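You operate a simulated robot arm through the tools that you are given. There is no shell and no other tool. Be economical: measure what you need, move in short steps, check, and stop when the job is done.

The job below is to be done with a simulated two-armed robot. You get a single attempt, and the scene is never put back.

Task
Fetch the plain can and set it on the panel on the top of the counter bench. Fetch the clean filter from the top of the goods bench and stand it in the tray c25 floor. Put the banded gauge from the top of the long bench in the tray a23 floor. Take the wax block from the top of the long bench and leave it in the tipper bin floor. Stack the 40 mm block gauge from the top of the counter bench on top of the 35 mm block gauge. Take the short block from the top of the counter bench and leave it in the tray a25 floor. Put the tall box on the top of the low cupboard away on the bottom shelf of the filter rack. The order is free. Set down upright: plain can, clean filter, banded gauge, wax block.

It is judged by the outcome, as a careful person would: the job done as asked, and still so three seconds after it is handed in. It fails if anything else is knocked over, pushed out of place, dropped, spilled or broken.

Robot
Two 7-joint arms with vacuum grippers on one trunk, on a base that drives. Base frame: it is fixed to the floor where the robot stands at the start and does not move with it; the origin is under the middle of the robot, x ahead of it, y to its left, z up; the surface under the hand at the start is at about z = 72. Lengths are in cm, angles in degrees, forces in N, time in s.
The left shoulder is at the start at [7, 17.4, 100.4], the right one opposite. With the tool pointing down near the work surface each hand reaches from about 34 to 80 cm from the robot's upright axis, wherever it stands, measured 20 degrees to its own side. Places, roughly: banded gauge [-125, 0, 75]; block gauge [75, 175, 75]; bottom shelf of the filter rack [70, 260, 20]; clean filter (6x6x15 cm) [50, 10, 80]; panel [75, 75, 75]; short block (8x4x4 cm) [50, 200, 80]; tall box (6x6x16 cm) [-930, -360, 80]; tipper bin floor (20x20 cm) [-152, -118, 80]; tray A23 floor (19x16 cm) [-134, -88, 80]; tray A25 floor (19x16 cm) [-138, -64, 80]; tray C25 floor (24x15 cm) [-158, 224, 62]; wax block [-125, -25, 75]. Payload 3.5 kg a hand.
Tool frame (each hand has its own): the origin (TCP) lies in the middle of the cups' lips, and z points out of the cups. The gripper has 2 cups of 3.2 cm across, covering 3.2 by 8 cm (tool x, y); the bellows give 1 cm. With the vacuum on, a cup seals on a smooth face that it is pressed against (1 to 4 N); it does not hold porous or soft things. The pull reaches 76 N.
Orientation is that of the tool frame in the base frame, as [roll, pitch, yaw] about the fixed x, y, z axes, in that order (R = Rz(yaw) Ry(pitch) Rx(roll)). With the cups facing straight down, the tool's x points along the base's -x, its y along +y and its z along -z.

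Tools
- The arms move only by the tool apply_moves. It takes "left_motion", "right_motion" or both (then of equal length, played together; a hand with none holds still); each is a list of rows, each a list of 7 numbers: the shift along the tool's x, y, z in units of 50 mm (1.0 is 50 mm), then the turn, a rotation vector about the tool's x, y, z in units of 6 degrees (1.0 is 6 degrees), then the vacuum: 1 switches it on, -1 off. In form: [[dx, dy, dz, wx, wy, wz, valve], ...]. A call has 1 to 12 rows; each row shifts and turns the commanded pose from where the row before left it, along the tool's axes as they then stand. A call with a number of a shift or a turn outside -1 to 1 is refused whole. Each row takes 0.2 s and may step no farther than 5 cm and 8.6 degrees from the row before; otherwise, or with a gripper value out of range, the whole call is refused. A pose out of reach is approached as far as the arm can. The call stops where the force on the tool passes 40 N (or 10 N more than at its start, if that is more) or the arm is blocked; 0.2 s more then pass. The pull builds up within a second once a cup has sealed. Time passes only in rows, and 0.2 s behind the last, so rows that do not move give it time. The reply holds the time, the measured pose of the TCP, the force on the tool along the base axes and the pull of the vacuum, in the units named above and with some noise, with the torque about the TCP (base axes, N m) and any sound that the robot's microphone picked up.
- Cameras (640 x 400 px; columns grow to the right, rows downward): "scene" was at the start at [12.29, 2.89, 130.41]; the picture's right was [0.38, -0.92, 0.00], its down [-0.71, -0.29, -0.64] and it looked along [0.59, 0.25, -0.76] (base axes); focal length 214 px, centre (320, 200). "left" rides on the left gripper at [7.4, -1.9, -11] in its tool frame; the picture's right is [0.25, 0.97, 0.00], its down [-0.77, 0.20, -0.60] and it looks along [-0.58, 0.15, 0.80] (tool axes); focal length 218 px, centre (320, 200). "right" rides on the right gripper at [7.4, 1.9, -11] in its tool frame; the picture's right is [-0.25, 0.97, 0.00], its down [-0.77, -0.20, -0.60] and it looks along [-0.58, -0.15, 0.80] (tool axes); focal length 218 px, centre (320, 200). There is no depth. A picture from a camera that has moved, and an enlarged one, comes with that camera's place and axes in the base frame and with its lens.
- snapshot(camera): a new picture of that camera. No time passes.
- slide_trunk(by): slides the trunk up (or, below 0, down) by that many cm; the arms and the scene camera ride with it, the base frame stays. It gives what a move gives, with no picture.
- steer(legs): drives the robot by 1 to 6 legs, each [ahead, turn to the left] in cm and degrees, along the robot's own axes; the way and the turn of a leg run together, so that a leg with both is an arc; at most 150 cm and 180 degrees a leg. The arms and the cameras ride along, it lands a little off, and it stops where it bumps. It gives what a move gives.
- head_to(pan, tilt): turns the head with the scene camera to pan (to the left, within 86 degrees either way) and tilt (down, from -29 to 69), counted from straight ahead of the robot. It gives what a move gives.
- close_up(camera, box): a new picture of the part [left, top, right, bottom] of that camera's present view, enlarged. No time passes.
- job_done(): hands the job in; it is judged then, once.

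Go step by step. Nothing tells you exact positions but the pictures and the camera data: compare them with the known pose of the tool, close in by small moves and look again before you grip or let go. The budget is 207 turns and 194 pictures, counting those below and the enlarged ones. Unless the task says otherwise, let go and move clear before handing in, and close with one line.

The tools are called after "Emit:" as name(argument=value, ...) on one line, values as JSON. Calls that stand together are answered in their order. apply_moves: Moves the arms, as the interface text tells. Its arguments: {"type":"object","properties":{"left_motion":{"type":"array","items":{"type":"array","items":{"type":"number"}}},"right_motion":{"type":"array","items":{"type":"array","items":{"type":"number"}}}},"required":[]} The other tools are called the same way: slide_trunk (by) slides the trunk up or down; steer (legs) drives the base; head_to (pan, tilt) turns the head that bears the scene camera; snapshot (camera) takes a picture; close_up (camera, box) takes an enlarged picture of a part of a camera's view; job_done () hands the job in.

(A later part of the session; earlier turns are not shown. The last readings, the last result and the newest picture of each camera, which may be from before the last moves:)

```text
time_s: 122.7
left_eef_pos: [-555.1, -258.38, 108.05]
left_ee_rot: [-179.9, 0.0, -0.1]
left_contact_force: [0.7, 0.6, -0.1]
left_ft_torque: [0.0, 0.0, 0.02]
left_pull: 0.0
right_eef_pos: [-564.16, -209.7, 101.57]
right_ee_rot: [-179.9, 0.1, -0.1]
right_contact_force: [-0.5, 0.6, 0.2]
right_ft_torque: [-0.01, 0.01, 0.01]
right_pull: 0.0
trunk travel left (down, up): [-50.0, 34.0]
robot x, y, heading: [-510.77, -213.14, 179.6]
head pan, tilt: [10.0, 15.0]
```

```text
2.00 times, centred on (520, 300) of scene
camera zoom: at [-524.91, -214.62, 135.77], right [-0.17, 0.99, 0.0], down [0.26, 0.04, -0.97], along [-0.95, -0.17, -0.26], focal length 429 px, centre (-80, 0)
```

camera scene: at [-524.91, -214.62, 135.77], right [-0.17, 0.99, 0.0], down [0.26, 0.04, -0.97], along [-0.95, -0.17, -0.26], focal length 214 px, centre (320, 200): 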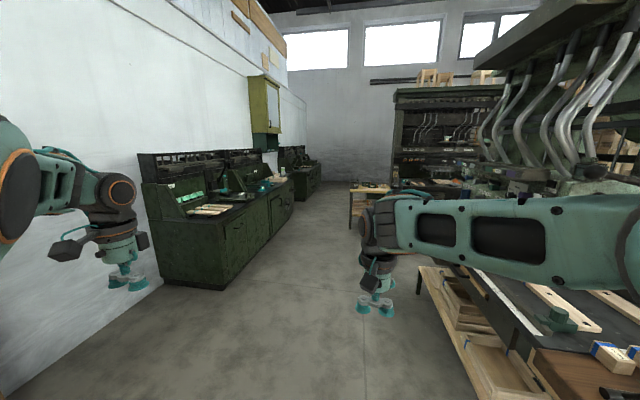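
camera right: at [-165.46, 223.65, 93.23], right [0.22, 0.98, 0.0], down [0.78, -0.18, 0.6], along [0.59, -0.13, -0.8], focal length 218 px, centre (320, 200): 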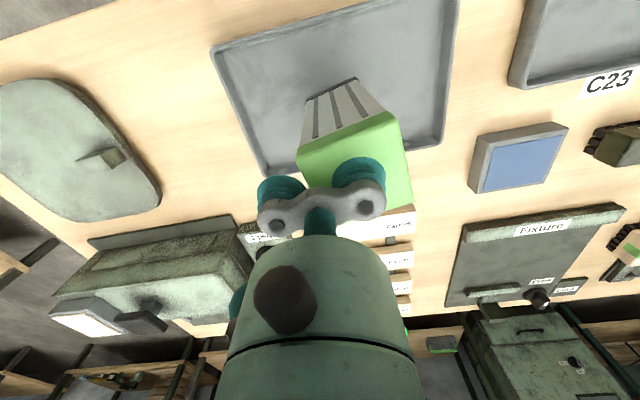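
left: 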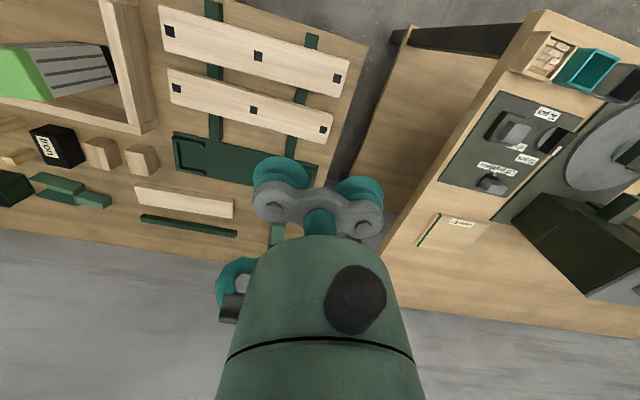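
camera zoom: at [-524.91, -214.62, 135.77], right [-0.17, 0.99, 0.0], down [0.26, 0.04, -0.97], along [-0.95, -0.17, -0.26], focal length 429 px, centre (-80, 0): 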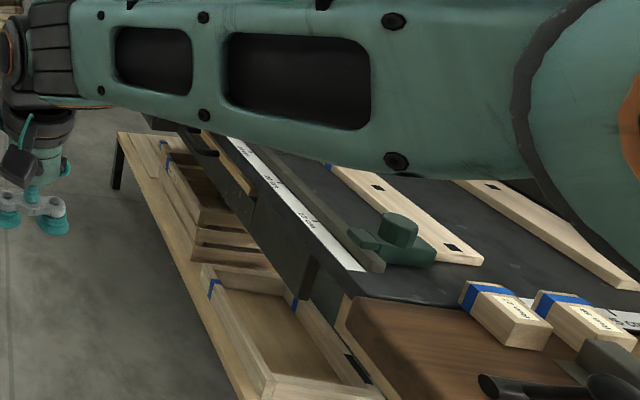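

The box with the green cap near (−930, −361) is the tall box, in the gap between two cupboards. I'll tuck the left hand in, then drive up and face it.

Emit:
apply_moves(left_motion=[[0.3, -0.8, 0, 0, 0, 0, -1], [0.3, -0.8, 0, 0, 0, 0, -1], [0.3, -0.8, 0, 0, 0, 0, -1], [0.3, -0.8, 0, 0, 0, 0, -1]])

Emit:
steer(legs=[[0, 8.9], [140, 0], [140, 0], [100, 0]])

Emit:
head_to(pan=30, tilt=25)

Emit:
snapshot(camera="scene")

```text
time_s: 123.7
left_eef_pos: [-549.6, -243.35, 107.89]
left_ee_rot: [-177.5, -0.1, 0.4]
left_contact_force: [0.2, 0.2, 0.2]
left_ft_torque: [0.02, -0.03, 0.0]
left_pull: 0.1
left hand out of reach, approached as far as the arm can: row 4
right_eef_pos: [-564.16, -209.67, 101.63]
right_ee_rot: [-179.9, 0.0, -0.1]
right_contact_force: [0.1, 0.1, 0.4]
right_ft_torque: [-0.01, 0.0, 0.02]
right_pull: 0.1
trunk travel left (down, up): [-50.0, 34.0]
robot x, y, heading: [-510.59, -212.9, 179.6]
head pan, tilt: [10.0, 15.0]
```

```text
time_s: 142.6
left_eef_pos: [-917.45, -311.44, 107.95]
left_ee_rot: [-177.6, -0.1, 9.0]
left_contact_force: [0.7, 0.9, -0.2]
left_ft_torque: [0.01, -0.03, 0.01]
left_pull: 0.1
right_eef_pos: [-936.56, -280.24, 101.37]
right_ee_rot: [180.0, 0.0, 8.6]
right_contact_force: [-0.3, 0.2, 0.4]
right_ft_torque: [-0.03, 0.03, 0.0]
right_pull: 0.0
trunk travel left (down, up): [-50.0, 34.0]
robot x, y, heading: [-883.12, -275.43, -171.3]
head pan, tilt: [10.0, 15.0]
```

```text
time_s: 143.4
left_eef_pos: [-917.29, -311.44, 107.9]
left_ee_rot: [-177.3, -0.1, 8.8]
left_contact_force: [0.9, -0.3, 0.3]
left_ft_torque: [0.0, 0.02, -0.02]
left_pull: 0.0
right_eef_pos: [-936.74, -280.3, 101.63]
right_ee_rot: [-180.0, 0.0, 8.5]
right_contact_force: [-0.2, 0.1, -1.1]
right_ft_torque: [0.02, -0.01, 0.04]
right_pull: 0.0
trunk travel left (down, up): [-50.0, 34.0]
robot x, y, heading: [-883.69, -275.82, -171.7]
head pan, tilt: [30.0, 25.0]
```

```text
161 pictures are left
camera scene: at [-895.45, -282.14, 134.15], right [-0.62, 0.78, 0.0], down [0.33, 0.26, -0.91], along [-0.71, -0.56, -0.42], focal length 214 px, centre (320, 200)
```

scene: 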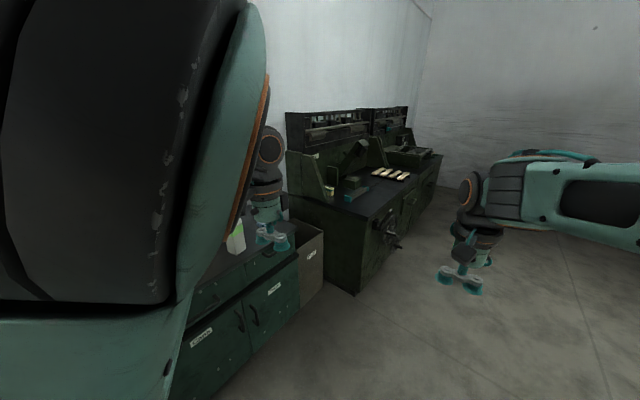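

The tall box is at roughly (−935, −362). Drive on and turn to face it.

Emit:
steer(legs=[[47, 0], [0, 81.5]])

Emit:
head_to(pan=0, tilt=45)

Emit:
snapshot(camera="scene")

Emit:
snapshot(camera="right")

```text
time_s: 149.8
left_eef_pos: [-899.57, -321.0, 108.0]
left_ee_rot: [-177.3, 0.0, 92.1]
left_contact_force: [0.1, -0.2, -0.8]
left_ft_torque: [0.01, -0.03, -0.02]
left_pull: 0.0
right_eef_pos: [-932.73, -336.44, 101.59]
right_ee_rot: [179.9, 0.0, 91.7]
right_contact_force: [0.6, -0.3, -0.7]
right_ft_torque: [0.0, 0.0, 0.0]
right_pull: 0.2
trunk travel left (down, up): [-50.0, 34.0]
robot x, y, heading: [-931.45, -282.95, -88.4]
head pan, tilt: [30.0, 25.0]
```

```text
time_s: 150.7
left_eef_pos: [-899.62, -321.18, 107.82]
left_ee_rot: [-177.3, -0.1, 92.1]
left_contact_force: [-0.5, -0.3, -0.1]
left_ft_torque: [0.01, 0.0, -0.02]
left_pull: 0.1
right_eef_pos: [-932.85, -336.47, 101.32]
right_ee_rot: [180.0, -0.1, 91.7]
right_contact_force: [-0.3, 0.0, 1.0]
right_ft_torque: [-0.03, 0.01, 0.02]
right_pull: 0.0
trunk travel left (down, up): [-50.0, 34.0]
robot x, y, heading: [-930.84, -283.22, -88.5]
head pan, tilt: [0.0, 45.0]
```

```text
160 pictures are left
camera scene: at [-930.68, -296.35, 131.09], right [-1.0, -0.03, 0.0], down [-0.02, 0.71, -0.71], along [0.02, -0.71, -0.71], focal length 214 px, centre (320, 200)
```

scene: 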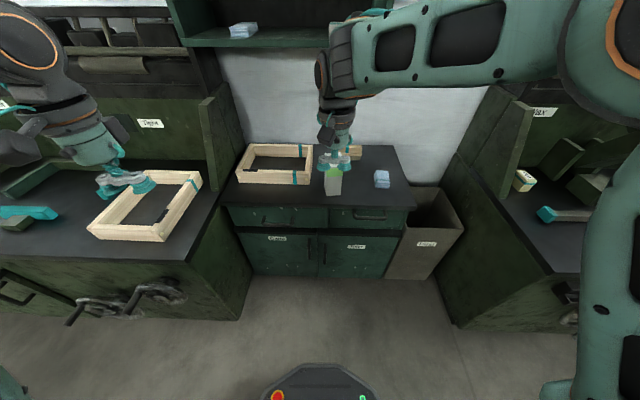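

```text
159 pictures are left
camera right: at [-931.04, -329.09, 112.51], right [0.97, -0.22, 0.0], down [-0.18, -0.78, 0.6], along [-0.14, -0.59, -0.8], focal length 218 px, centre (320, 200)
```

right: 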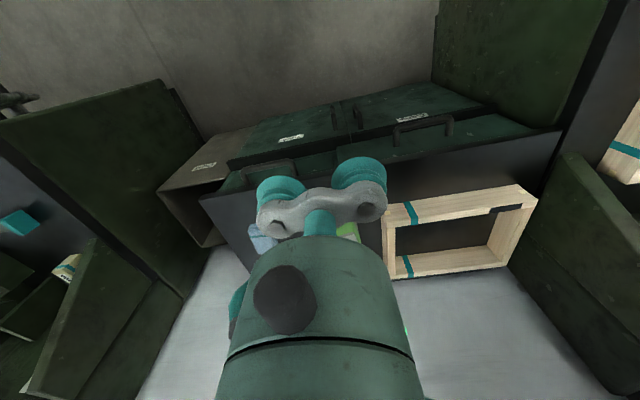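

The low cupboard holds a wooden frame, the tall box with green cap (under my hand) and a blue cloth. I'll shift the right hand aside to see, after moving slightly forward.

Emit:
apply_moves(right_motion=[[0, -1, 0, 0, 0, 0, -1], [0, -1, 0, 0, 0, 0, -1], [0, -0.8, 0, 0, 0, 0, -1]])

Emit:
steer(legs=[[16, -1.5]])

Emit:
snapshot(camera="scene")

Emit:
snapshot(camera="right")

```text
time_s: 151.5
left_eef_pos: [-899.62, -320.97, 107.91]
left_ee_rot: [-177.4, -0.1, 92.1]
left_contact_force: [-0.6, -0.3, -0.1]
left_ft_torque: [-0.02, 0.01, -0.01]
left_pull: 0.1
right_eef_pos: [-947.09, -336.98, 101.51]
right_ee_rot: [179.9, 0.0, 91.8]
right_contact_force: [0.1, 0.0, 0.1]
right_ft_torque: [0.01, -0.02, 0.0]
right_pull: 0.1
trunk travel left (down, up): [-50.0, 34.0]
robot x, y, heading: [-931.16, -282.98, -88.4]
head pan, tilt: [0.0, 45.0]
```

```text
time_s: 152.9
left_eef_pos: [-900.58, -337.97, 107.77]
left_ee_rot: [-177.4, -0.1, 90.4]
left_contact_force: [-0.9, 0.1, 0.2]
left_ft_torque: [-0.02, 0.0, -0.04]
left_pull: 0.0
right_eef_pos: [-948.31, -352.46, 101.42]
right_ee_rot: [-180.0, 0.0, 90.0]
right_contact_force: [0.7, 0.4, 0.3]
right_ft_torque: [0.03, 0.01, -0.01]
right_pull: 0.0
trunk travel left (down, up): [-50.0, 34.0]
robot x, y, heading: [-931.08, -299.04, -90.2]
head pan, tilt: [0.0, 45.0]
```

```text
158 pictures are left
camera scene: at [-930.87, -312.42, 131.08], right [-1.0, 0.0, 0.0], down [0.0, 0.71, -0.71], along [0.0, -0.71, -0.71], focal length 214 px, centre (320, 200)
```

scene: 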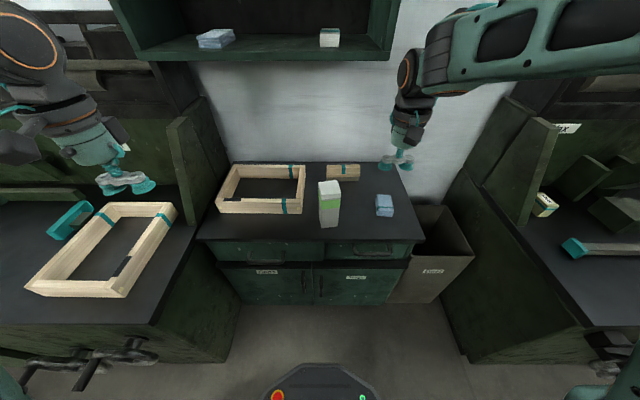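

```text
157 pictures are left
camera right: at [-946.39, -345.2, 112.45], right [0.97, -0.25, 0.0], down [-0.2, -0.77, 0.6], along [-0.15, -0.58, -0.8], focal length 218 px, centre (320, 200)
```

right: 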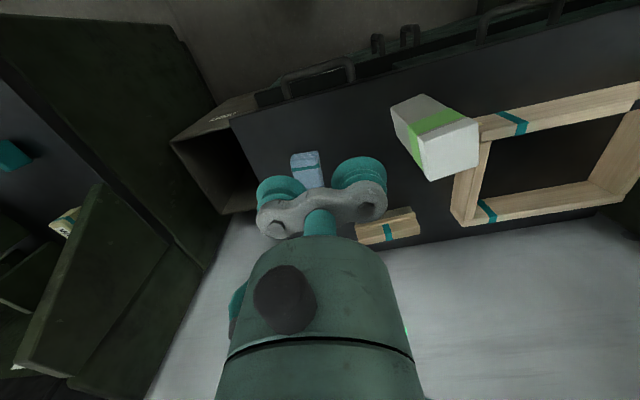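

The tall box (white with green band) stands in front of the wooden frame. Close-up for its top.

Emit:
close_up(camera="right", box=[380, 80, 500, 200])

Emit:
close_up(camera="scene", box=[280, 150, 420, 250])

```text
3.33 times, centred on (440, 140) of right
camera zoom: at [-946.39, -345.2, 112.45], right [0.97, -0.25, 0.0], down [-0.2, -0.77, 0.6], along [-0.15, -0.58, -0.8], focal length 728 px, centre (-80, 400)
```

zoom: 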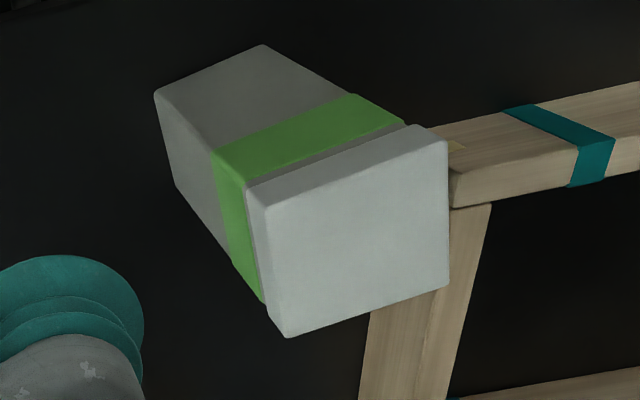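

```text
4.00 times, centred on (350, 200) of scene
camera zoom: at [-930.87, -312.42, 131.08], right [-1.0, 0.0, 0.0], down [0.0, 0.71, -0.71], along [0.0, -0.71, -0.71], focal length 858 px, centre (200, 200)
```

zoom: 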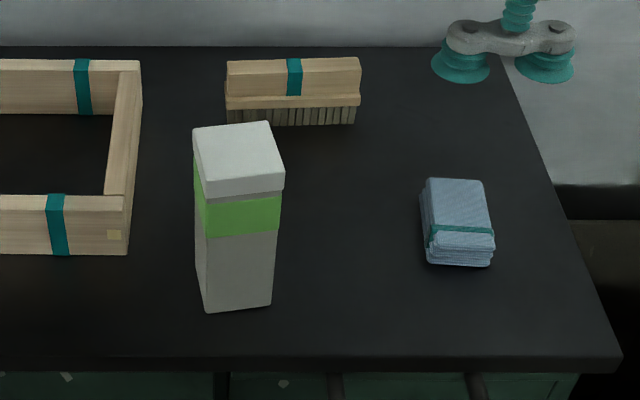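

Tall box top is at about (−933.2, −360.8, 87), yawed ~10°. Bring one cup over it.

Emit:
apply_moves(right_motion=[[-0.56, 0.84, 0, 0, 0, 0, -1], [-0.55, 0.85, 0, 0, 0, 0, -1], [-0.55, 0.85, 0, 0, 0, 0, -1], [0, 0, 1, 0, 0, 0, -1], [0, 0, 0.8, 0, 0, 0, -1], [0, 0, 0.4, 0, 0, 0, -1], [0, 0, 0, 0, 0, 0, -1]])

Emit:
snapshot(camera="right")

Emit:
close_up(camera="scene", box=[280, 150, 420, 250])

```text
refused: row 1 steps farther than a row can; nothing moved
```

```text
154 pictures are left
camera right: at [-946.39, -345.2, 112.45], right [0.97, -0.25, 0.0], down [-0.2, -0.77, 0.6], along [-0.15, -0.58, -0.8], focal length 218 px, centre (320, 200)
```

right: 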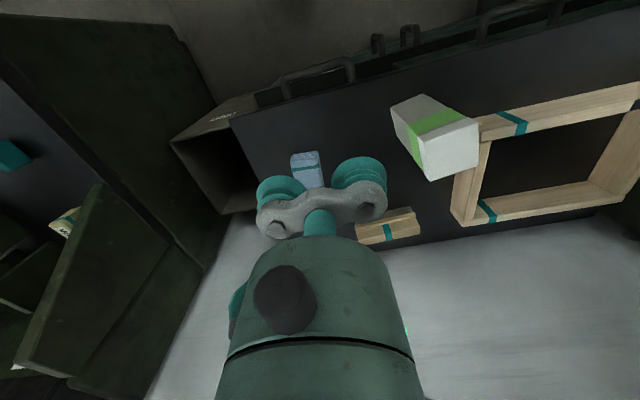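

```text
4.00 times, centred on (350, 200) of scene
camera zoom: at [-930.87, -312.42, 131.08], right [-1.0, 0.0, 0.0], down [0.0, 0.71, -0.71], along [0.0, -0.71, -0.71], focal length 858 px, centre (200, 200)
```

zoom: 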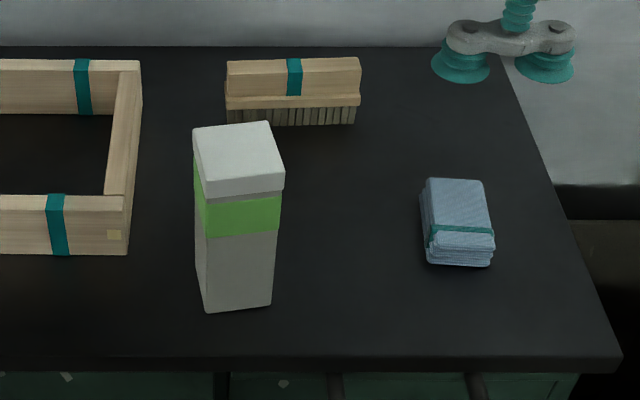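

Row too long; redo in shorter rows.

Emit:
apply_moves(right_motion=[[-0.415, 0.635, 0, 0, 0, 0, -1], [-0.415, 0.635, 0, 0, 0, 0, -1], [-0.415, 0.635, 0, 0, 0, 0, -1], [-0.415, 0.635, 0, 0, 0, 0, -1], [0, 0, 1, 0, 0, 0, -1], [0, 0, 0.8, 0, 0, 0, -1], [0, 0, 0.3, 0, 0, 0, -1], [0, 0, 0, 0, 0, 0, -1]])

Emit:
close_up(camera="right", box=[220, 60, 460, 260])

Emit:
close_up(camera="scene", box=[280, 150, 420, 250])

```text
time_s: 154.7
left_eef_pos: [-900.43, -337.93, 107.87]
left_ee_rot: [-177.2, -0.1, 90.5]
left_contact_force: [-1.4, -0.4, 0.5]
left_ft_torque: [-0.03, 0.02, 0.0]
left_pull: 0.1
right_eef_pos: [-935.82, -360.68, 91.04]
right_ee_rot: [-179.9, 0.1, 90.0]
right_contact_force: [0.1, 0.4, -0.4]
right_ft_torque: [0.0, -0.05, 0.0]
right_pull: 0.2
trunk travel left (down, up): [-50.0, 34.0]
robot x, y, heading: [-931.06, -298.73, -89.9]
head pan, tilt: [0.0, 45.0]
```

```text
2.00 times, centred on (340, 160) of right
camera zoom: at [-933.72, -353.36, 101.99], right [0.97, -0.25, 0.0], down [-0.2, -0.77, 0.6], along [-0.15, -0.58, -0.8], focal length 436 px, centre (280, 280)
```

zoom: 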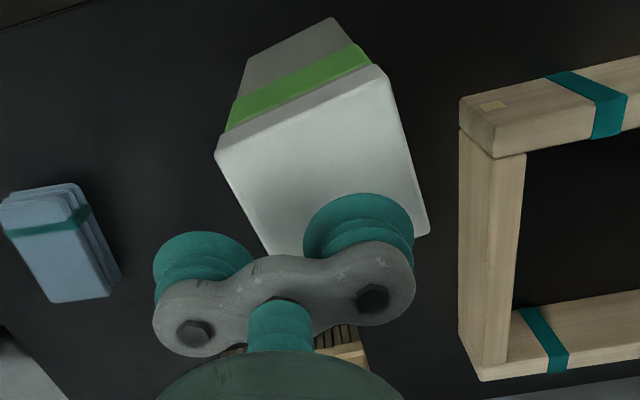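

```text
4.00 times, centred on (350, 200) of scene
camera zoom: at [-930.86, -312.35, 131.09], right [-1.0, 0.0, 0.0], down [0.0, 0.71, -0.71], along [0.0, -0.71, -0.71], focal length 858 px, centre (200, 200)
```

zoom: 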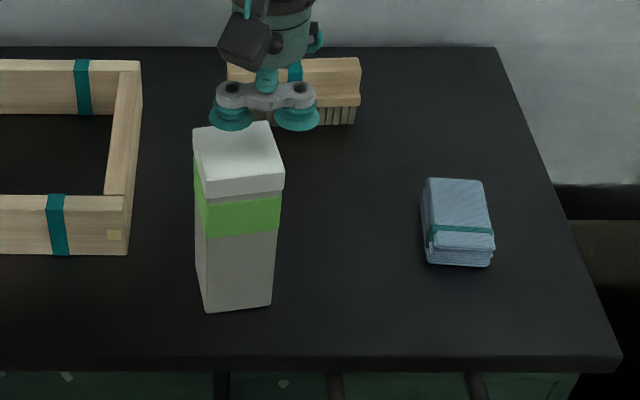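

Cup well centred. Descend gently with vacuum.

Emit:
apply_moves(right_motion=[[0, 0, 0.4, 0, 0, 0, 1], [0, 0, 0.12, 0, 0, 0, 1], [0, 0, 0.08, 0, 0, 0, 1], [0, 0, 0.04, 0, 0, 0, 1], [0, 0, 0, 0, 0, 0, 1], [0, 0, 0, 0, 0, 0, 1]])

```text
time_s: 156.1
left_eef_pos: [-900.55, -337.84, 108.01]
left_ee_rot: [-177.2, -0.1, 90.4]
left_contact_force: [-0.1, 0.1, 0.4]
left_ft_torque: [0.01, 0.01, 0.0]
left_pull: 0.0
right_eef_pos: [-935.76, -360.77, 87.98]
right_ee_rot: [180.0, 0.2, 90.0]
right_contact_force: [-2.3, -5.1, 20.4]
right_ft_torque: [0.04, -0.93, -0.08]
right_pull: 38.3
trunk travel left (down, up): [-50.0, 34.0]
robot x, y, heading: [-930.75, -299.1, -89.8]
head pan, tilt: [0.0, 45.0]
```

Sealed. Lift the box and look at the surroundings for the can.

Emit:
apply_moves(right_motion=[[0, 0, -0.1, 0, 0, 0, 1], [0, 0, -0.3, 0, 0, 0, 1], [0, 0, -0.6, 0, 0, 0, 1], [0, 0, -1, 0, 0, 0, 1], [0, 0, -1, 0, 0, 0, 1], [0, 0, -0.8, 0, 0, 0, 1], [0, 0, 0, 0, 0, 0, 1]])

Emit:
head_to(pan=0, tilt=15)

Emit:
snapshot(camera="scene")

Emit:
close_up(camera="scene", box=[120, 0, 420, 190])

```text
time_s: 157.7
left_eef_pos: [-900.54, -337.98, 107.85]
left_ee_rot: [-177.2, -0.1, 90.4]
left_contact_force: [-0.4, -0.7, -0.2]
left_ft_torque: [0.02, -0.02, -0.02]
left_pull: 0.1
right_eef_pos: [-935.26, -360.58, 106.9]
right_ee_rot: [180.0, -0.2, 90.0]
right_contact_force: [0.4, 0.2, -2.9]
right_ft_torque: [0.03, -0.51, -0.01]
right_pull: 37.9
trunk travel left (down, up): [-50.0, 34.0]
robot x, y, heading: [-931.3, -299.18, -89.8]
head pan, tilt: [0.0, 45.0]
```

```text
time_s: 158.7
left_eef_pos: [-900.54, -338.0, 107.93]
left_ee_rot: [-177.2, -0.1, 90.4]
left_contact_force: [0.8, 0.0, -0.3]
left_ft_torque: [-0.04, 0.01, 0.0]
left_pull: 0.0
right_eef_pos: [-935.3, -360.49, 106.88]
right_ee_rot: [180.0, 0.0, 90.1]
right_contact_force: [-0.9, -0.5, -3.2]
right_ft_torque: [-0.04, -0.56, 0.01]
right_pull: 38.6
trunk travel left (down, up): [-50.0, 34.0]
robot x, y, heading: [-930.82, -298.92, -90.3]
head pan, tilt: [0.0, 15.0]
```

```text
150 pictures are left
camera scene: at [-930.87, -313.59, 135.76], right [-1.0, 0.0, 0.0], down [0.0, 0.26, -0.97], along [0.0, -0.97, -0.26], focal length 214 px, centre (320, 200)
```

scene: 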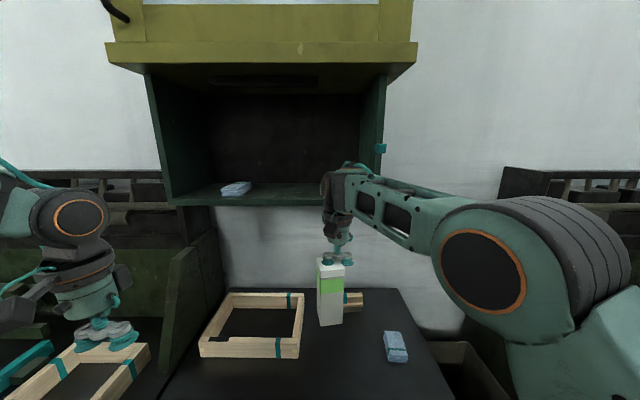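

```text
2.11 times, centred on (270, 95) of scene
camera zoom: at [-930.87, -313.59, 135.76], right [-1.0, 0.0, 0.0], down [0.0, 0.26, -0.97], along [0.0, -0.97, -0.26], focal length 452 px, centre (425, 421)
```

zoom: 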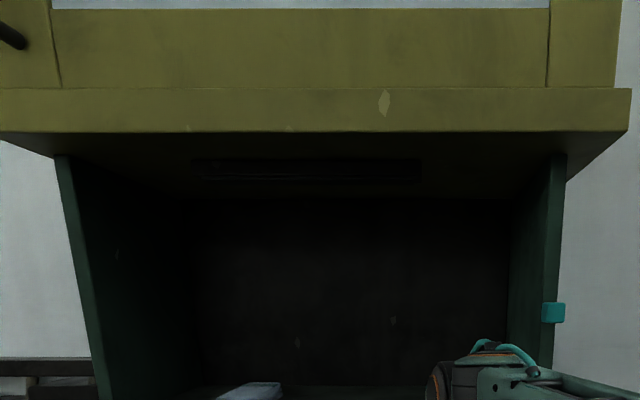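

Box held (0.3 kg). Now drive back along the same way to the main aisle.

Emit:
steer(legs=[[-26, 0], [0, 91], [150, 0], [0, 10], [140, 0], [135, 0]])

Emit:
head_to(pan=60, tilt=12)

Emit:
snapshot(camera="scene")

```text
time_s: 184.8
left_eef_pos: [-486.0, -175.66, 107.87]
left_ee_rot: [-177.3, -0.2, -168.3]
left_contact_force: [0.0, -0.6, 0.6]
left_ft_torque: [-0.01, 0.01, 0.01]
left_pull: 0.1
right_eef_pos: [-457.11, -205.63, 106.88]
right_ee_rot: [179.9, 0.0, -168.7]
right_contact_force: [0.4, 0.0, -4.3]
right_ft_torque: [0.49, 0.09, -0.01]
right_pull: 37.8
trunk travel left (down, up): [-50.0, 34.0]
robot x, y, heading: [-518.53, -213.48, 11.1]
head pan, tilt: [0.0, 15.0]
```

```text
time_s: 186.1
left_eef_pos: [-486.04, -175.83, 107.97]
left_ee_rot: [-177.2, -0.1, -168.2]
left_contact_force: [0.3, -0.1, 0.2]
left_ft_torque: [-0.04, 0.04, -0.01]
left_pull: 0.1
right_eef_pos: [-457.0, -205.59, 106.78]
right_ee_rot: [-180.0, 0.0, -168.6]
right_contact_force: [0.3, -0.9, -3.3]
right_ft_torque: [0.53, 0.07, -0.03]
right_pull: 38.1
trunk travel left (down, up): [-50.0, 34.0]
robot x, y, heading: [-518.01, -213.19, 11.0]
head pan, tilt: [60.0, 12.0]
```

```text
148 pictures are left
camera scene: at [-510.12, -203.65, 136.25], right [0.95, -0.32, 0.0], down [-0.07, -0.2, -0.98], along [0.32, 0.93, -0.21], focal length 214 px, centre (320, 200)
```

scene: 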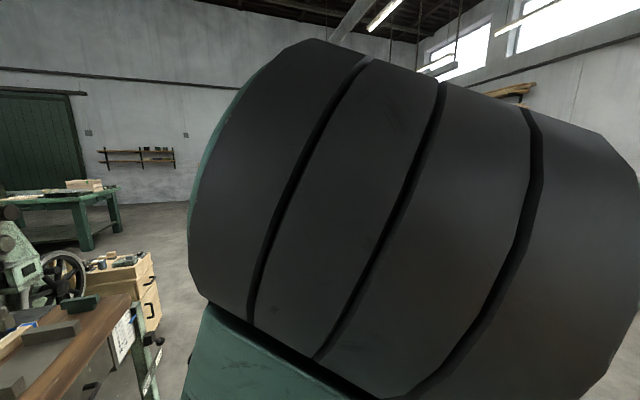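

Continue north through the gap, then east along the main aisle. I'll also put the left arm back to its earlier wider pose so the view is clear.

Emit:
close_up(camera="scene", box=[60, 130, 200, 220])

Emit:
apply_moves(left_motion=[[0, 0.7, 0, 0, 0, 0, -1], [0, 0.7, 0, 0, 0, 0, -1], [0, 0.7, 0, 0, 0, 0, -1], [0, 0.7, 0, 0.5, 0, 0, -1]])

Emit:
steer(legs=[[0, 79], [145, 0], [148, 0], [0, -90], [140, 0], [140, 0]])

Emit:
head_to(pan=0, tilt=10)

Emit:
snapshot(camera="scene")

```text
4.44 times, centred on (130, 175) of scene
camera zoom: at [-510.12, -203.65, 136.25], right [0.95, -0.32, 0.0], down [-0.07, -0.2, -0.98], along [0.32, 0.93, -0.21], focal length 953 px, centre (1164, 311)
```

zoom: 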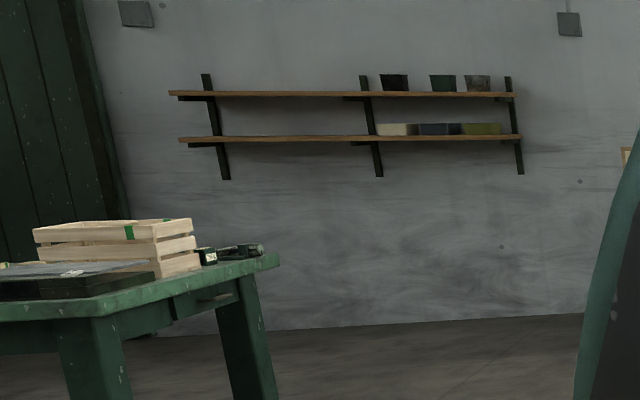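

```text
time_s: 187.1
left_eef_pos: [-489.15, -161.97, 107.14]
left_ee_rot: [-174.2, -0.2, -168.3]
left_contact_force: [-1.0, -0.2, -0.2]
left_ft_torque: [-0.03, 0.01, -0.03]
left_pull: 0.1
right_eef_pos: [-457.22, -205.16, 106.89]
right_ee_rot: [-180.0, 0.0, -168.7]
right_contact_force: [0.8, 1.1, -2.9]
right_ft_torque: [0.47, 0.09, -0.02]
right_pull: 38.1
trunk travel left (down, up): [-50.0, 34.0]
robot x, y, heading: [-517.97, -213.52, 11.0]
head pan, tilt: [60.0, 12.0]
```

```text
time_s: 221.5
left_eef_pos: [-210.35, 138.83, 107.22]
left_ee_rot: [-174.3, 0.0, -179.0]
left_contact_force: [0.3, -0.7, -0.1]
left_ft_torque: [-0.02, -0.01, -0.05]
left_pull: 0.0
right_eef_pos: [-187.0, 90.43, 106.9]
right_ee_rot: [-180.0, 0.0, -179.2]
right_contact_force: [0.3, -0.1, -2.8]
right_ft_torque: [0.5, -0.01, -0.05]
right_pull: 38.2
trunk travel left (down, up): [-50.0, 34.0]
robot x, y, heading: [-248.9, 94.4, 0.6]
head pan, tilt: [60.0, 12.0]
```

```text
time_s: 222.8
left_eef_pos: [-210.43, 138.86, 107.19]
left_ee_rot: [-174.3, -0.1, -178.9]
left_contact_force: [0.4, 1.2, -0.3]
left_ft_torque: [0.02, 0.0, 0.0]
left_pull: 0.1
right_eef_pos: [-186.95, 90.4, 106.88]
right_ee_rot: [180.0, 0.0, -179.3]
right_contact_force: [0.7, 0.5, -3.5]
right_ft_torque: [0.51, 0.02, -0.03]
right_pull: 38.1
trunk travel left (down, up): [-50.0, 34.0]
robot x, y, heading: [-248.36, 94.18, 0.6]
head pan, tilt: [0.0, 10.0]
```

```text
146 pictures are left
camera scene: at [-234.04, 94.12, 136.58], right [0.01, -1.0, 0.0], down [-0.17, 0.0, -0.98], along [0.98, 0.01, -0.17], focal length 214 px, centre (320, 200)
```

scene: 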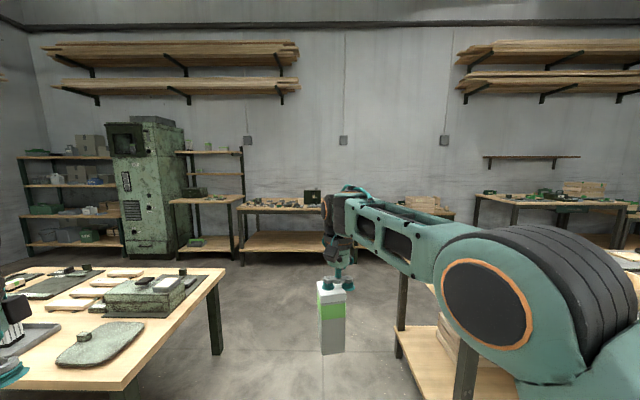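

I see the filter rack between the green cabinet and the counter bench. Close-ups of the rack and shelves.

Emit:
close_up(camera="scene", box=[160, 130, 340, 260])

Emit:
close_up(camera="scene", box=[10, 120, 140, 260])

Emit:
close_up(camera="scene", box=[460, 140, 640, 260])

```text
3.08 times, centred on (250, 195) of scene
camera zoom: at [-234.04, 94.12, 136.58], right [0.01, -1.0, 0.0], down [-0.17, 0.0, -0.98], along [0.98, 0.01, -0.17], focal length 660 px, centre (535, 215)
```

zoom: 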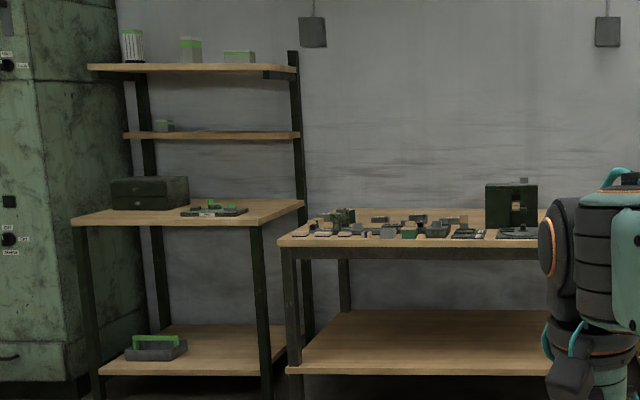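

```text
2.86 times, centred on (75, 190) of scene
camera zoom: at [-234.04, 94.12, 136.58], right [0.01, -1.0, 0.0], down [-0.17, 0.0, -0.98], along [0.98, 0.01, -0.17], focal length 613 px, centre (1020, 229)
```

zoom: 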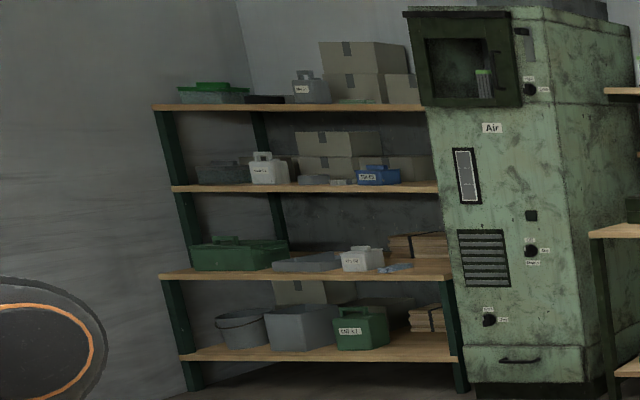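

```text
3.33 times, centred on (550, 200) of scene
camera zoom: at [-234.04, 94.12, 136.58], right [0.01, -1.0, 0.0], down [-0.17, 0.0, -0.98], along [0.98, 0.01, -0.17], focal length 715 px, centre (-447, 200)
```

zoom: 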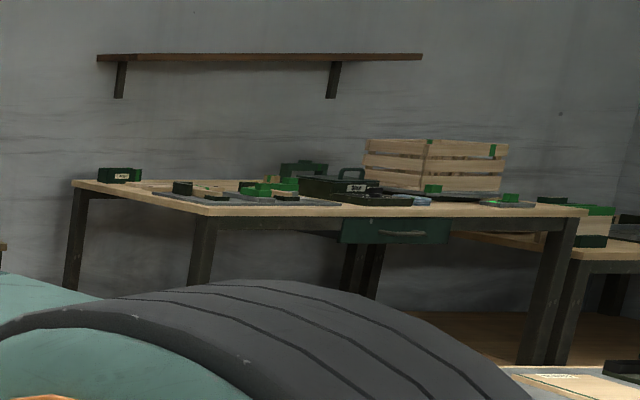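

The bottom shelf has a caddy at its left and free space on the right. I'll drive to (−45, 250) facing the rack, staying back before lowering the trunk.

Emit:
steer(legs=[[100, 0], [103, 0], [0, 90], [155, 0], [0, -90]])

Emit:
head_to(pan=0, tilt=40)

Emit:
snapshot(camera="scene")

```text
refused: 155 is not a number from -150 to 150
```

```text
time_s: 223.8
left_eef_pos: [-210.27, 138.83, 107.31]
left_ee_rot: [-174.2, -0.2, -178.9]
left_contact_force: [0.1, 0.3, -0.6]
left_ft_torque: [-0.02, 0.01, 0.0]
left_pull: 0.1
right_eef_pos: [-186.95, 90.56, 106.9]
right_ee_rot: [-180.0, 0.0, -179.3]
right_contact_force: [0.0, -1.0, -3.0]
right_ft_torque: [0.5, 0.01, -0.06]
right_pull: 37.6
trunk travel left (down, up): [-50.0, 34.0]
robot x, y, heading: [-248.73, 93.6, 0.3]
head pan, tilt: [0.0, 40.0]
```

```text
142 pictures are left
camera scene: at [-234.83, 94.1, 131.82], right [0.01, -1.0, 0.0], down [-0.64, -0.01, -0.77], along [0.77, 0.01, -0.64], focal length 214 px, centre (320, 200)
```

scene: 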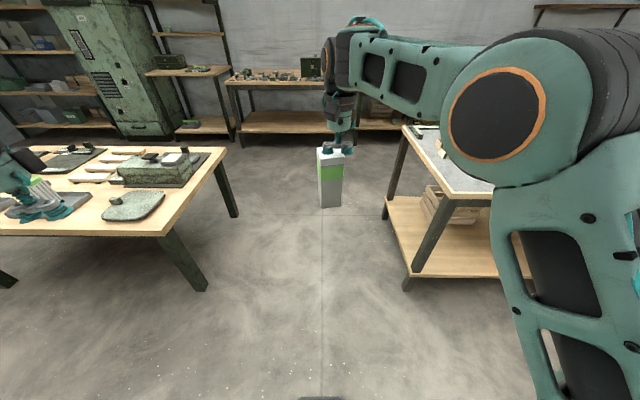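

Emit:
steer(legs=[[100, 0], [102, 0], [0, 90], [100, 0], [55, 0], [0, -90]])

Emit:
snapshot(camera="scene")

```text
time_s: 249.2
left_eef_pos: [-8.17, 297.56, 107.16]
left_ee_rot: [-174.3, -0.2, 179.1]
left_contact_force: [0.7, -0.4, -1.3]
left_ft_torque: [-0.01, 0.02, 0.0]
left_pull: 0.0
right_eef_pos: [13.67, 248.39, 106.93]
right_ee_rot: [180.0, 0.0, 178.8]
right_contact_force: [0.1, 0.5, -3.1]
right_ft_torque: [0.5, 0.01, -0.03]
right_pull: 37.4
trunk travel left (down, up): [-50.0, 34.0]
robot x, y, heading: [-47.32, 254.15, -1.3]
head pan, tilt: [0.0, 40.0]
```

```text
141 pictures are left
camera scene: at [-34.18, 253.61, 131.81], right [-0.02, -1.0, 0.0], down [-0.64, 0.02, -0.77], along [0.77, -0.02, -0.64], focal length 214 px, centre (320, 200)
```

scene: 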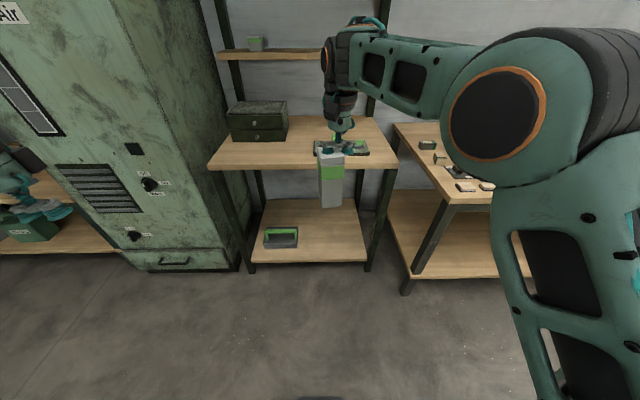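

Bottom shelf front edge x≈41, y 223–292, caddy at y 265–287. Plan to put the box at (53, 245). Lower the trunk now, and see.

Emit:
slide_trunk(by=-50)

Emit:
snapshot(camera="scene")

Emit:
snapshot(camera="right")

```text
refused: -50 is not a number from -40 to 40
```

```text
140 pictures are left
camera scene: at [-34.18, 253.61, 131.81], right [-0.02, -1.0, 0.0], down [-0.64, 0.02, -0.77], along [0.77, -0.02, -0.64], focal length 214 px, centre (320, 200)
```

scene: 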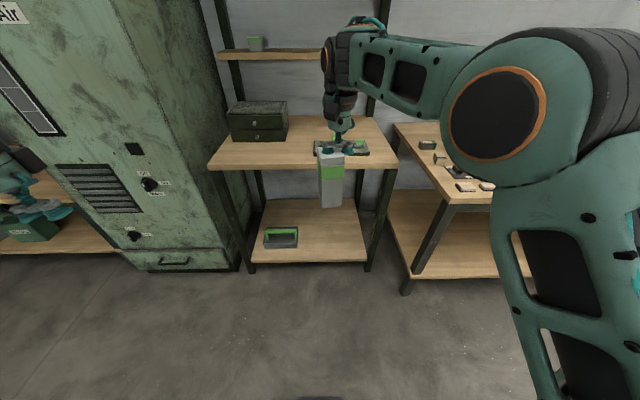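

```text
139 pictures are left
camera right: at [6.3, 250.39, 117.86], right [0.28, 0.96, 0.0], down [0.77, -0.22, 0.6], along [0.58, -0.17, -0.8], focal length 218 px, centre (320, 200)
```

right: 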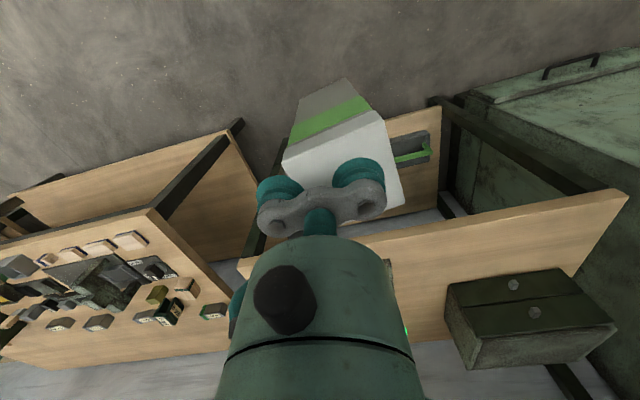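

Emit:
slide_trunk(by=-40)

Emit:
slide_trunk(by=-8)

Emit:
apply_moves(right_motion=[[0, 0, 1, 0, 0, 0, 1], [0, 0, 1, 0, 0, 0, 1], [0, 0, 1, 0, 0, 0, 1], [0, 0, 0.5, 0, 0, 0, 1]])

Emit:
snapshot(camera="scene")

```text
time_s: 253.0
left_eef_pos: [-8.21, 297.57, 67.19]
left_ee_rot: [-174.3, -0.2, 179.2]
left_contact_force: [0.2, 0.2, 0.4]
left_ft_torque: [0.0, 0.0, 0.02]
left_pull: 0.0
right_eef_pos: [13.45, 248.32, 66.9]
right_ee_rot: [179.9, 0.0, 178.6]
right_contact_force: [0.1, 1.1, -2.7]
right_ft_torque: [0.51, -0.02, 0.03]
right_pull: 37.6
trunk travel left (down, up): [-10.0, 74.0]
robot x, y, heading: [-48.02, 253.75, -1.0]
head pan, tilt: [0.0, 40.0]
```

```text
time_s: 254.2
left_eef_pos: [-8.21, 297.55, 59.31]
left_ee_rot: [-174.3, -0.1, 179.1]
left_contact_force: [-0.1, 0.6, 0.5]
left_ft_torque: [-0.02, -0.05, 0.0]
left_pull: 0.1
right_eef_pos: [13.43, 248.4, 58.89]
right_ee_rot: [-180.0, 0.0, 178.8]
right_contact_force: [0.4, -0.7, -3.5]
right_ft_torque: [0.48, 0.0, 0.0]
right_pull: 37.8
trunk travel left (down, up): [-2.0, 82.0]
robot x, y, heading: [-48.37, 254.16, -1.3]
head pan, tilt: [0.0, 40.0]
```

```text
time_s: 255.2
left_eef_pos: [-8.18, 297.41, 59.16]
left_ee_rot: [-174.3, -0.2, 179.1]
left_contact_force: [0.0, 0.2, 0.3]
left_ft_torque: [0.03, 0.02, -0.02]
left_pull: 0.0
right_eef_pos: [13.39, 248.54, 40.99]
right_ee_rot: [-180.0, 0.0, 178.6]
right_contact_force: [0.1, -0.6, -2.6]
right_ft_torque: [0.52, 0.02, -0.01]
right_pull: 37.6
trunk travel left (down, up): [-2.0, 82.0]
robot x, y, heading: [-47.78, 254.27, -1.4]
head pan, tilt: [0.0, 40.0]
```

```text
138 pictures are left
camera scene: at [-34.19, 253.63, 83.81], right [-0.02, -1.0, 0.0], down [-0.64, 0.01, -0.77], along [0.77, -0.02, -0.64], focal length 214 px, centre (320, 200)
```

scene: 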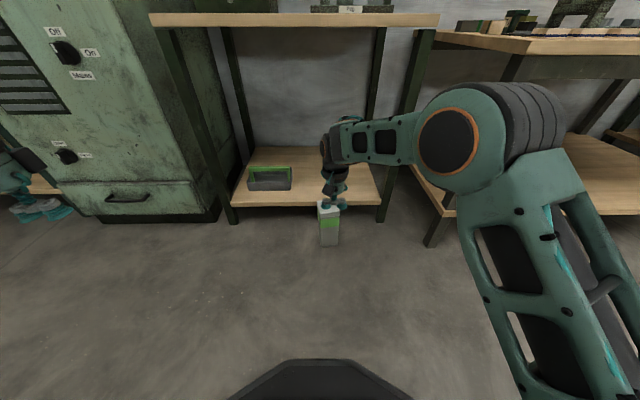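

Clear view. Drive forward 20 cm so the box is just before the shelf edge.

Emit:
steer(legs=[[20, 0]])

Emit:
snapshot(camera="scene")

Emit:
snapshot(camera="right")

```text
time_s: 256.8
left_eef_pos: [11.55, 297.02, 59.31]
left_ee_rot: [-174.4, -0.1, 179.0]
left_contact_force: [0.3, -0.3, -0.8]
left_ft_torque: [0.01, -0.05, 0.0]
left_pull: 0.1
right_eef_pos: [33.01, 247.96, 41.09]
right_ee_rot: [-180.0, 0.1, 178.6]
right_contact_force: [-0.4, 0.4, -2.4]
right_ft_torque: [0.48, -0.04, -0.05]
right_pull: 37.7
trunk travel left (down, up): [-2.0, 82.0]
robot x, y, heading: [-28.27, 253.78, -1.4]
head pan, tilt: [0.0, 40.0]
```

```text
137 pictures are left
camera scene: at [-14.58, 253.15, 83.81], right [-0.02, -1.0, 0.0], down [-0.64, 0.02, -0.77], along [0.77, -0.02, -0.64], focal length 214 px, centre (320, 200)
```

scene: 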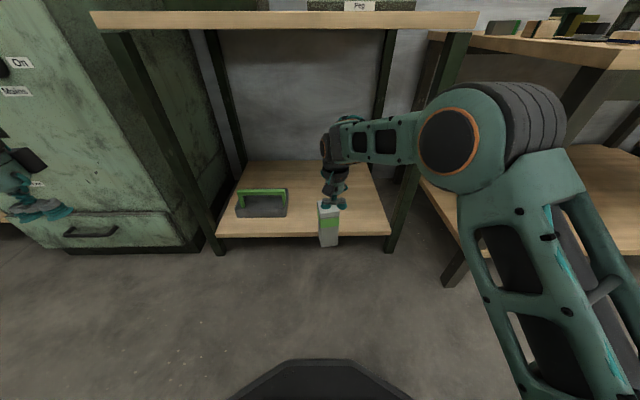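

```text
136 pictures are left
camera right: at [25.86, 250.06, 52.09], right [0.28, 0.96, 0.0], down [0.77, -0.22, 0.6], along [0.58, -0.17, -0.8], focal length 218 px, centre (320, 200)
```

right: 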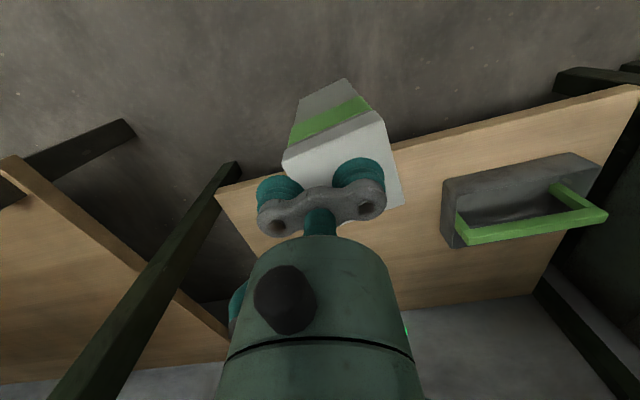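

Extend forward 17 cm over the shelf.

Emit:
apply_moves(right_motion=[[-0.85, -0.05, 0, 0, 0, 0, 1], [-0.85, -0.05, 0, 0, 0, 0, 1], [-0.85, -0.05, 0, 0, 0, 0, 1], [-0.85, -0.05, 0, 0, 0, 0, 1], [0, 0, 0, 0, 0, 0, 1]])

Emit:
close_up(camera="scene", box=[200, 100, 480, 275])

Emit:
snapshot(camera="right")

```text
time_s: 257.9
left_eef_pos: [11.55, 297.06, 59.35]
left_ee_rot: [-174.3, -0.1, 179.0]
left_contact_force: [-0.1, -0.4, -0.2]
left_ft_torque: [0.03, 0.02, 0.03]
left_pull: 0.1
right_eef_pos: [44.61, 246.96, 40.97]
right_ee_rot: [180.0, -0.1, 178.6]
right_contact_force: [-0.4, -0.5, -4.0]
right_ft_torque: [0.49, 0.06, -0.05]
right_pull: 38.5
right hand out of reach, approached as far as the arm can: row 3, 4
trunk travel left (down, up): [-2.0, 82.0]
robot x, y, heading: [-28.0, 253.31, -1.5]
head pan, tilt: [0.0, 40.0]
```

```text
2.29 times, centred on (340, 188) of scene
camera zoom: at [-14.59, 253.15, 83.81], right [-0.02, -1.0, 0.0], down [-0.64, 0.02, -0.77], along [0.77, -0.02, -0.64], focal length 490 px, centre (274, 229)
```

zoom: 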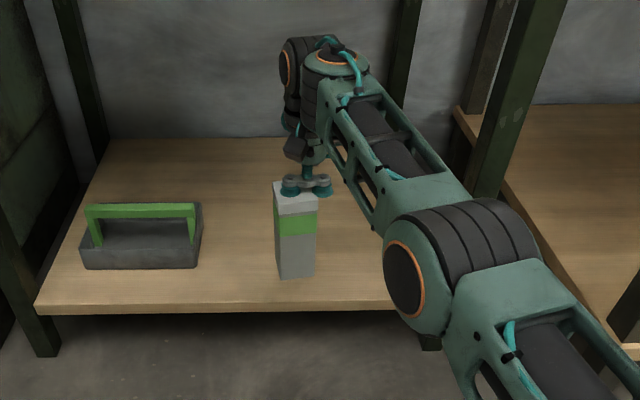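

```text
134 pictures are left
camera right: at [37.38, 249.15, 51.99], right [0.28, 0.96, 0.0], down [0.77, -0.22, 0.6], along [0.58, -0.17, -0.8], focal length 218 px, centre (320, 200)
```

right: 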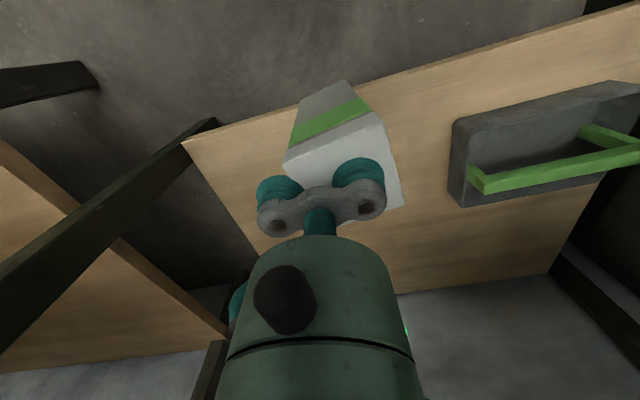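

At the arm's limit; drive 6 cm further.

Emit:
steer(legs=[[6, 0]])

Emit:
apply_moves(right_motion=[[0, 0, 0.3, 0, 0, 0, 1], [0, 0, 0.2, 0, 0, 0, 1], [0, 0, 0, 0, 0, 0, 1]])

Emit:
close_up(camera="scene", box=[200, 100, 480, 275])

```text
time_s: 258.9
left_eef_pos: [17.14, 297.0, 59.3]
left_ee_rot: [-174.4, 0.0, 179.2]
left_contact_force: [-0.7, -0.1, 0.2]
left_ft_torque: [-0.02, -0.03, 0.01]
left_pull: 0.1
right_eef_pos: [50.38, 247.0, 40.94]
right_ee_rot: [-179.9, -0.1, 178.7]
right_contact_force: [0.7, -1.2, -3.3]
right_ft_torque: [0.52, 0.0, -0.04]
right_pull: 38.0
trunk travel left (down, up): [-2.0, 82.0]
robot x, y, heading: [-22.46, 253.47, -1.6]
head pan, tilt: [0.0, 40.0]
```

```text
time_s: 259.7
left_eef_pos: [17.18, 296.97, 59.29]
left_ee_rot: [-174.2, -0.2, 179.0]
left_contact_force: [0.7, -0.7, -0.8]
left_ft_torque: [0.03, 0.02, 0.01]
left_pull: 0.1
right_eef_pos: [50.39, 246.96, 38.36]
right_ee_rot: [180.0, 0.0, 178.7]
right_contact_force: [0.3, -0.1, -3.2]
right_ft_torque: [0.49, -0.02, -0.05]
right_pull: 38.0
trunk travel left (down, up): [-2.0, 82.0]
robot x, y, heading: [-22.28, 253.47, -1.3]
head pan, tilt: [0.0, 40.0]
```

```text
2.29 times, centred on (340, 188) of scene
camera zoom: at [-8.78, 253.02, 83.81], right [-0.02, -1.0, 0.0], down [-0.64, 0.01, -0.77], along [0.77, -0.02, -0.64], focal length 490 px, centre (274, 229)
```

zoom: 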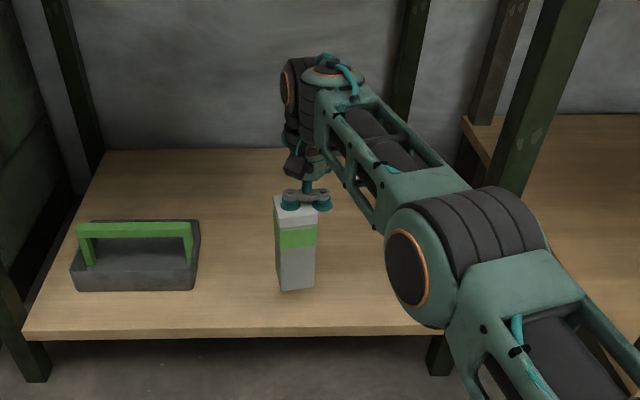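

Lower further in small steps.

Emit:
apply_moves(right_motion=[[0, 0, 0.2, 0, 0, 0, 1], [0, 0, 0.12, 0, 0, 0, 1], [0, 0, 0, 0, 0, 0, 1]])

Emit:
apply_moves(right_motion=[[0, 0, 0.08, 0, 0, 0, 1], [0, 0, 0, 0, 0, 0, 1]])

Emit:
close_up(camera="scene", box=[200, 100, 480, 275])

```text
time_s: 260.5
left_eef_pos: [17.24, 296.94, 59.27]
left_ee_rot: [-174.3, 0.0, 179.1]
left_contact_force: [0.1, 0.5, 1.0]
left_ft_torque: [0.03, 0.02, 0.01]
left_pull: 0.1
right_eef_pos: [50.28, 246.7, 36.73]
right_ee_rot: [-180.0, -0.1, 178.7]
right_contact_force: [0.4, 0.9, -3.2]
right_ft_torque: [0.48, 0.05, 0.01]
right_pull: 38.3
trunk travel left (down, up): [-2.0, 82.0]
robot x, y, heading: [-22.63, 253.34, -1.2]
head pan, tilt: [0.0, 40.0]
```

```text
time_s: 261.1
left_eef_pos: [17.19, 296.98, 59.4]
left_ee_rot: [-174.4, -0.1, 179.1]
left_contact_force: [0.1, -0.4, -0.4]
left_ft_torque: [-0.01, 0.02, 0.01]
left_pull: 0.1
right_eef_pos: [50.38, 246.76, 36.35]
right_ee_rot: [180.0, -0.1, 178.7]
right_contact_force: [-0.2, 1.0, -3.5]
right_ft_torque: [0.48, 0.01, -0.03]
right_pull: 38.5
trunk travel left (down, up): [-2.0, 82.0]
robot x, y, heading: [-22.35, 253.14, -1.3]
head pan, tilt: [0.0, 40.0]
```

```text
2.29 times, centred on (340, 188) of scene
camera zoom: at [-8.78, 253.02, 83.81], right [-0.02, -1.0, 0.0], down [-0.64, 0.01, -0.77], along [0.77, -0.02, -0.64], focal length 490 px, centre (274, 229)
```

zoom: 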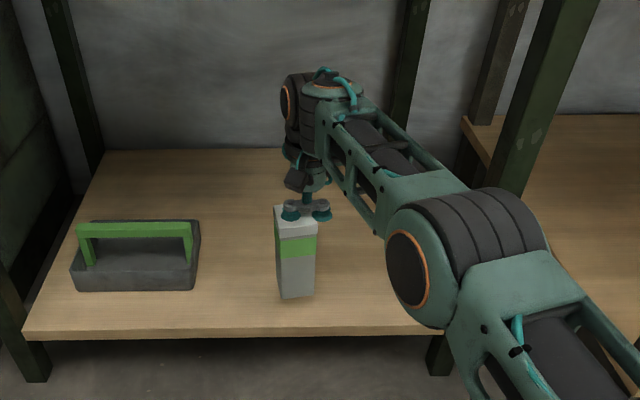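

Emit:
apply_moves(right_motion=[[0, 0, 0.06, 0, 0, 0, 1], [0, 0, 0.06, 0, 0, 0, 1], [0, 0, 0, 0, 0, 0, 1]])

Emit:
apply_moves(right_motion=[[0, 0, 0.08, 0, 0, 0, 1], [0, 0, 0, 0, 0, 0, 1]])

```text
time_s: 261.9
left_eef_pos: [17.3, 296.91, 59.19]
left_ee_rot: [-174.2, -0.1, 179.0]
left_contact_force: [0.3, -0.4, -0.7]
left_ft_torque: [0.02, 0.01, 0.01]
left_pull: 0.1
right_eef_pos: [50.31, 246.93, 35.92]
right_ee_rot: [179.9, -0.1, 178.7]
right_contact_force: [0.5, 1.0, -2.2]
right_ft_torque: [0.5, 0.01, 0.0]
right_pull: 37.8
trunk travel left (down, up): [-2.0, 82.0]
robot x, y, heading: [-22.35, 253.64, -1.2]
head pan, tilt: [0.0, 40.0]
```

```text
time_s: 262.5
left_eef_pos: [17.25, 296.98, 59.34]
left_ee_rot: [-174.3, -0.1, 179.1]
left_contact_force: [0.0, -0.5, 0.5]
left_ft_torque: [-0.01, -0.01, 0.01]
left_pull: 0.0
right_eef_pos: [50.15, 246.97, 35.47]
right_ee_rot: [-179.9, 0.0, 178.7]
right_contact_force: [-0.1, -0.1, -3.1]
right_ft_torque: [0.49, -0.01, -0.03]
right_pull: 38.2
trunk travel left (down, up): [-2.0, 82.0]
robot x, y, heading: [-22.29, 253.67, -1.2]
head pan, tilt: [0.0, 40.0]
```

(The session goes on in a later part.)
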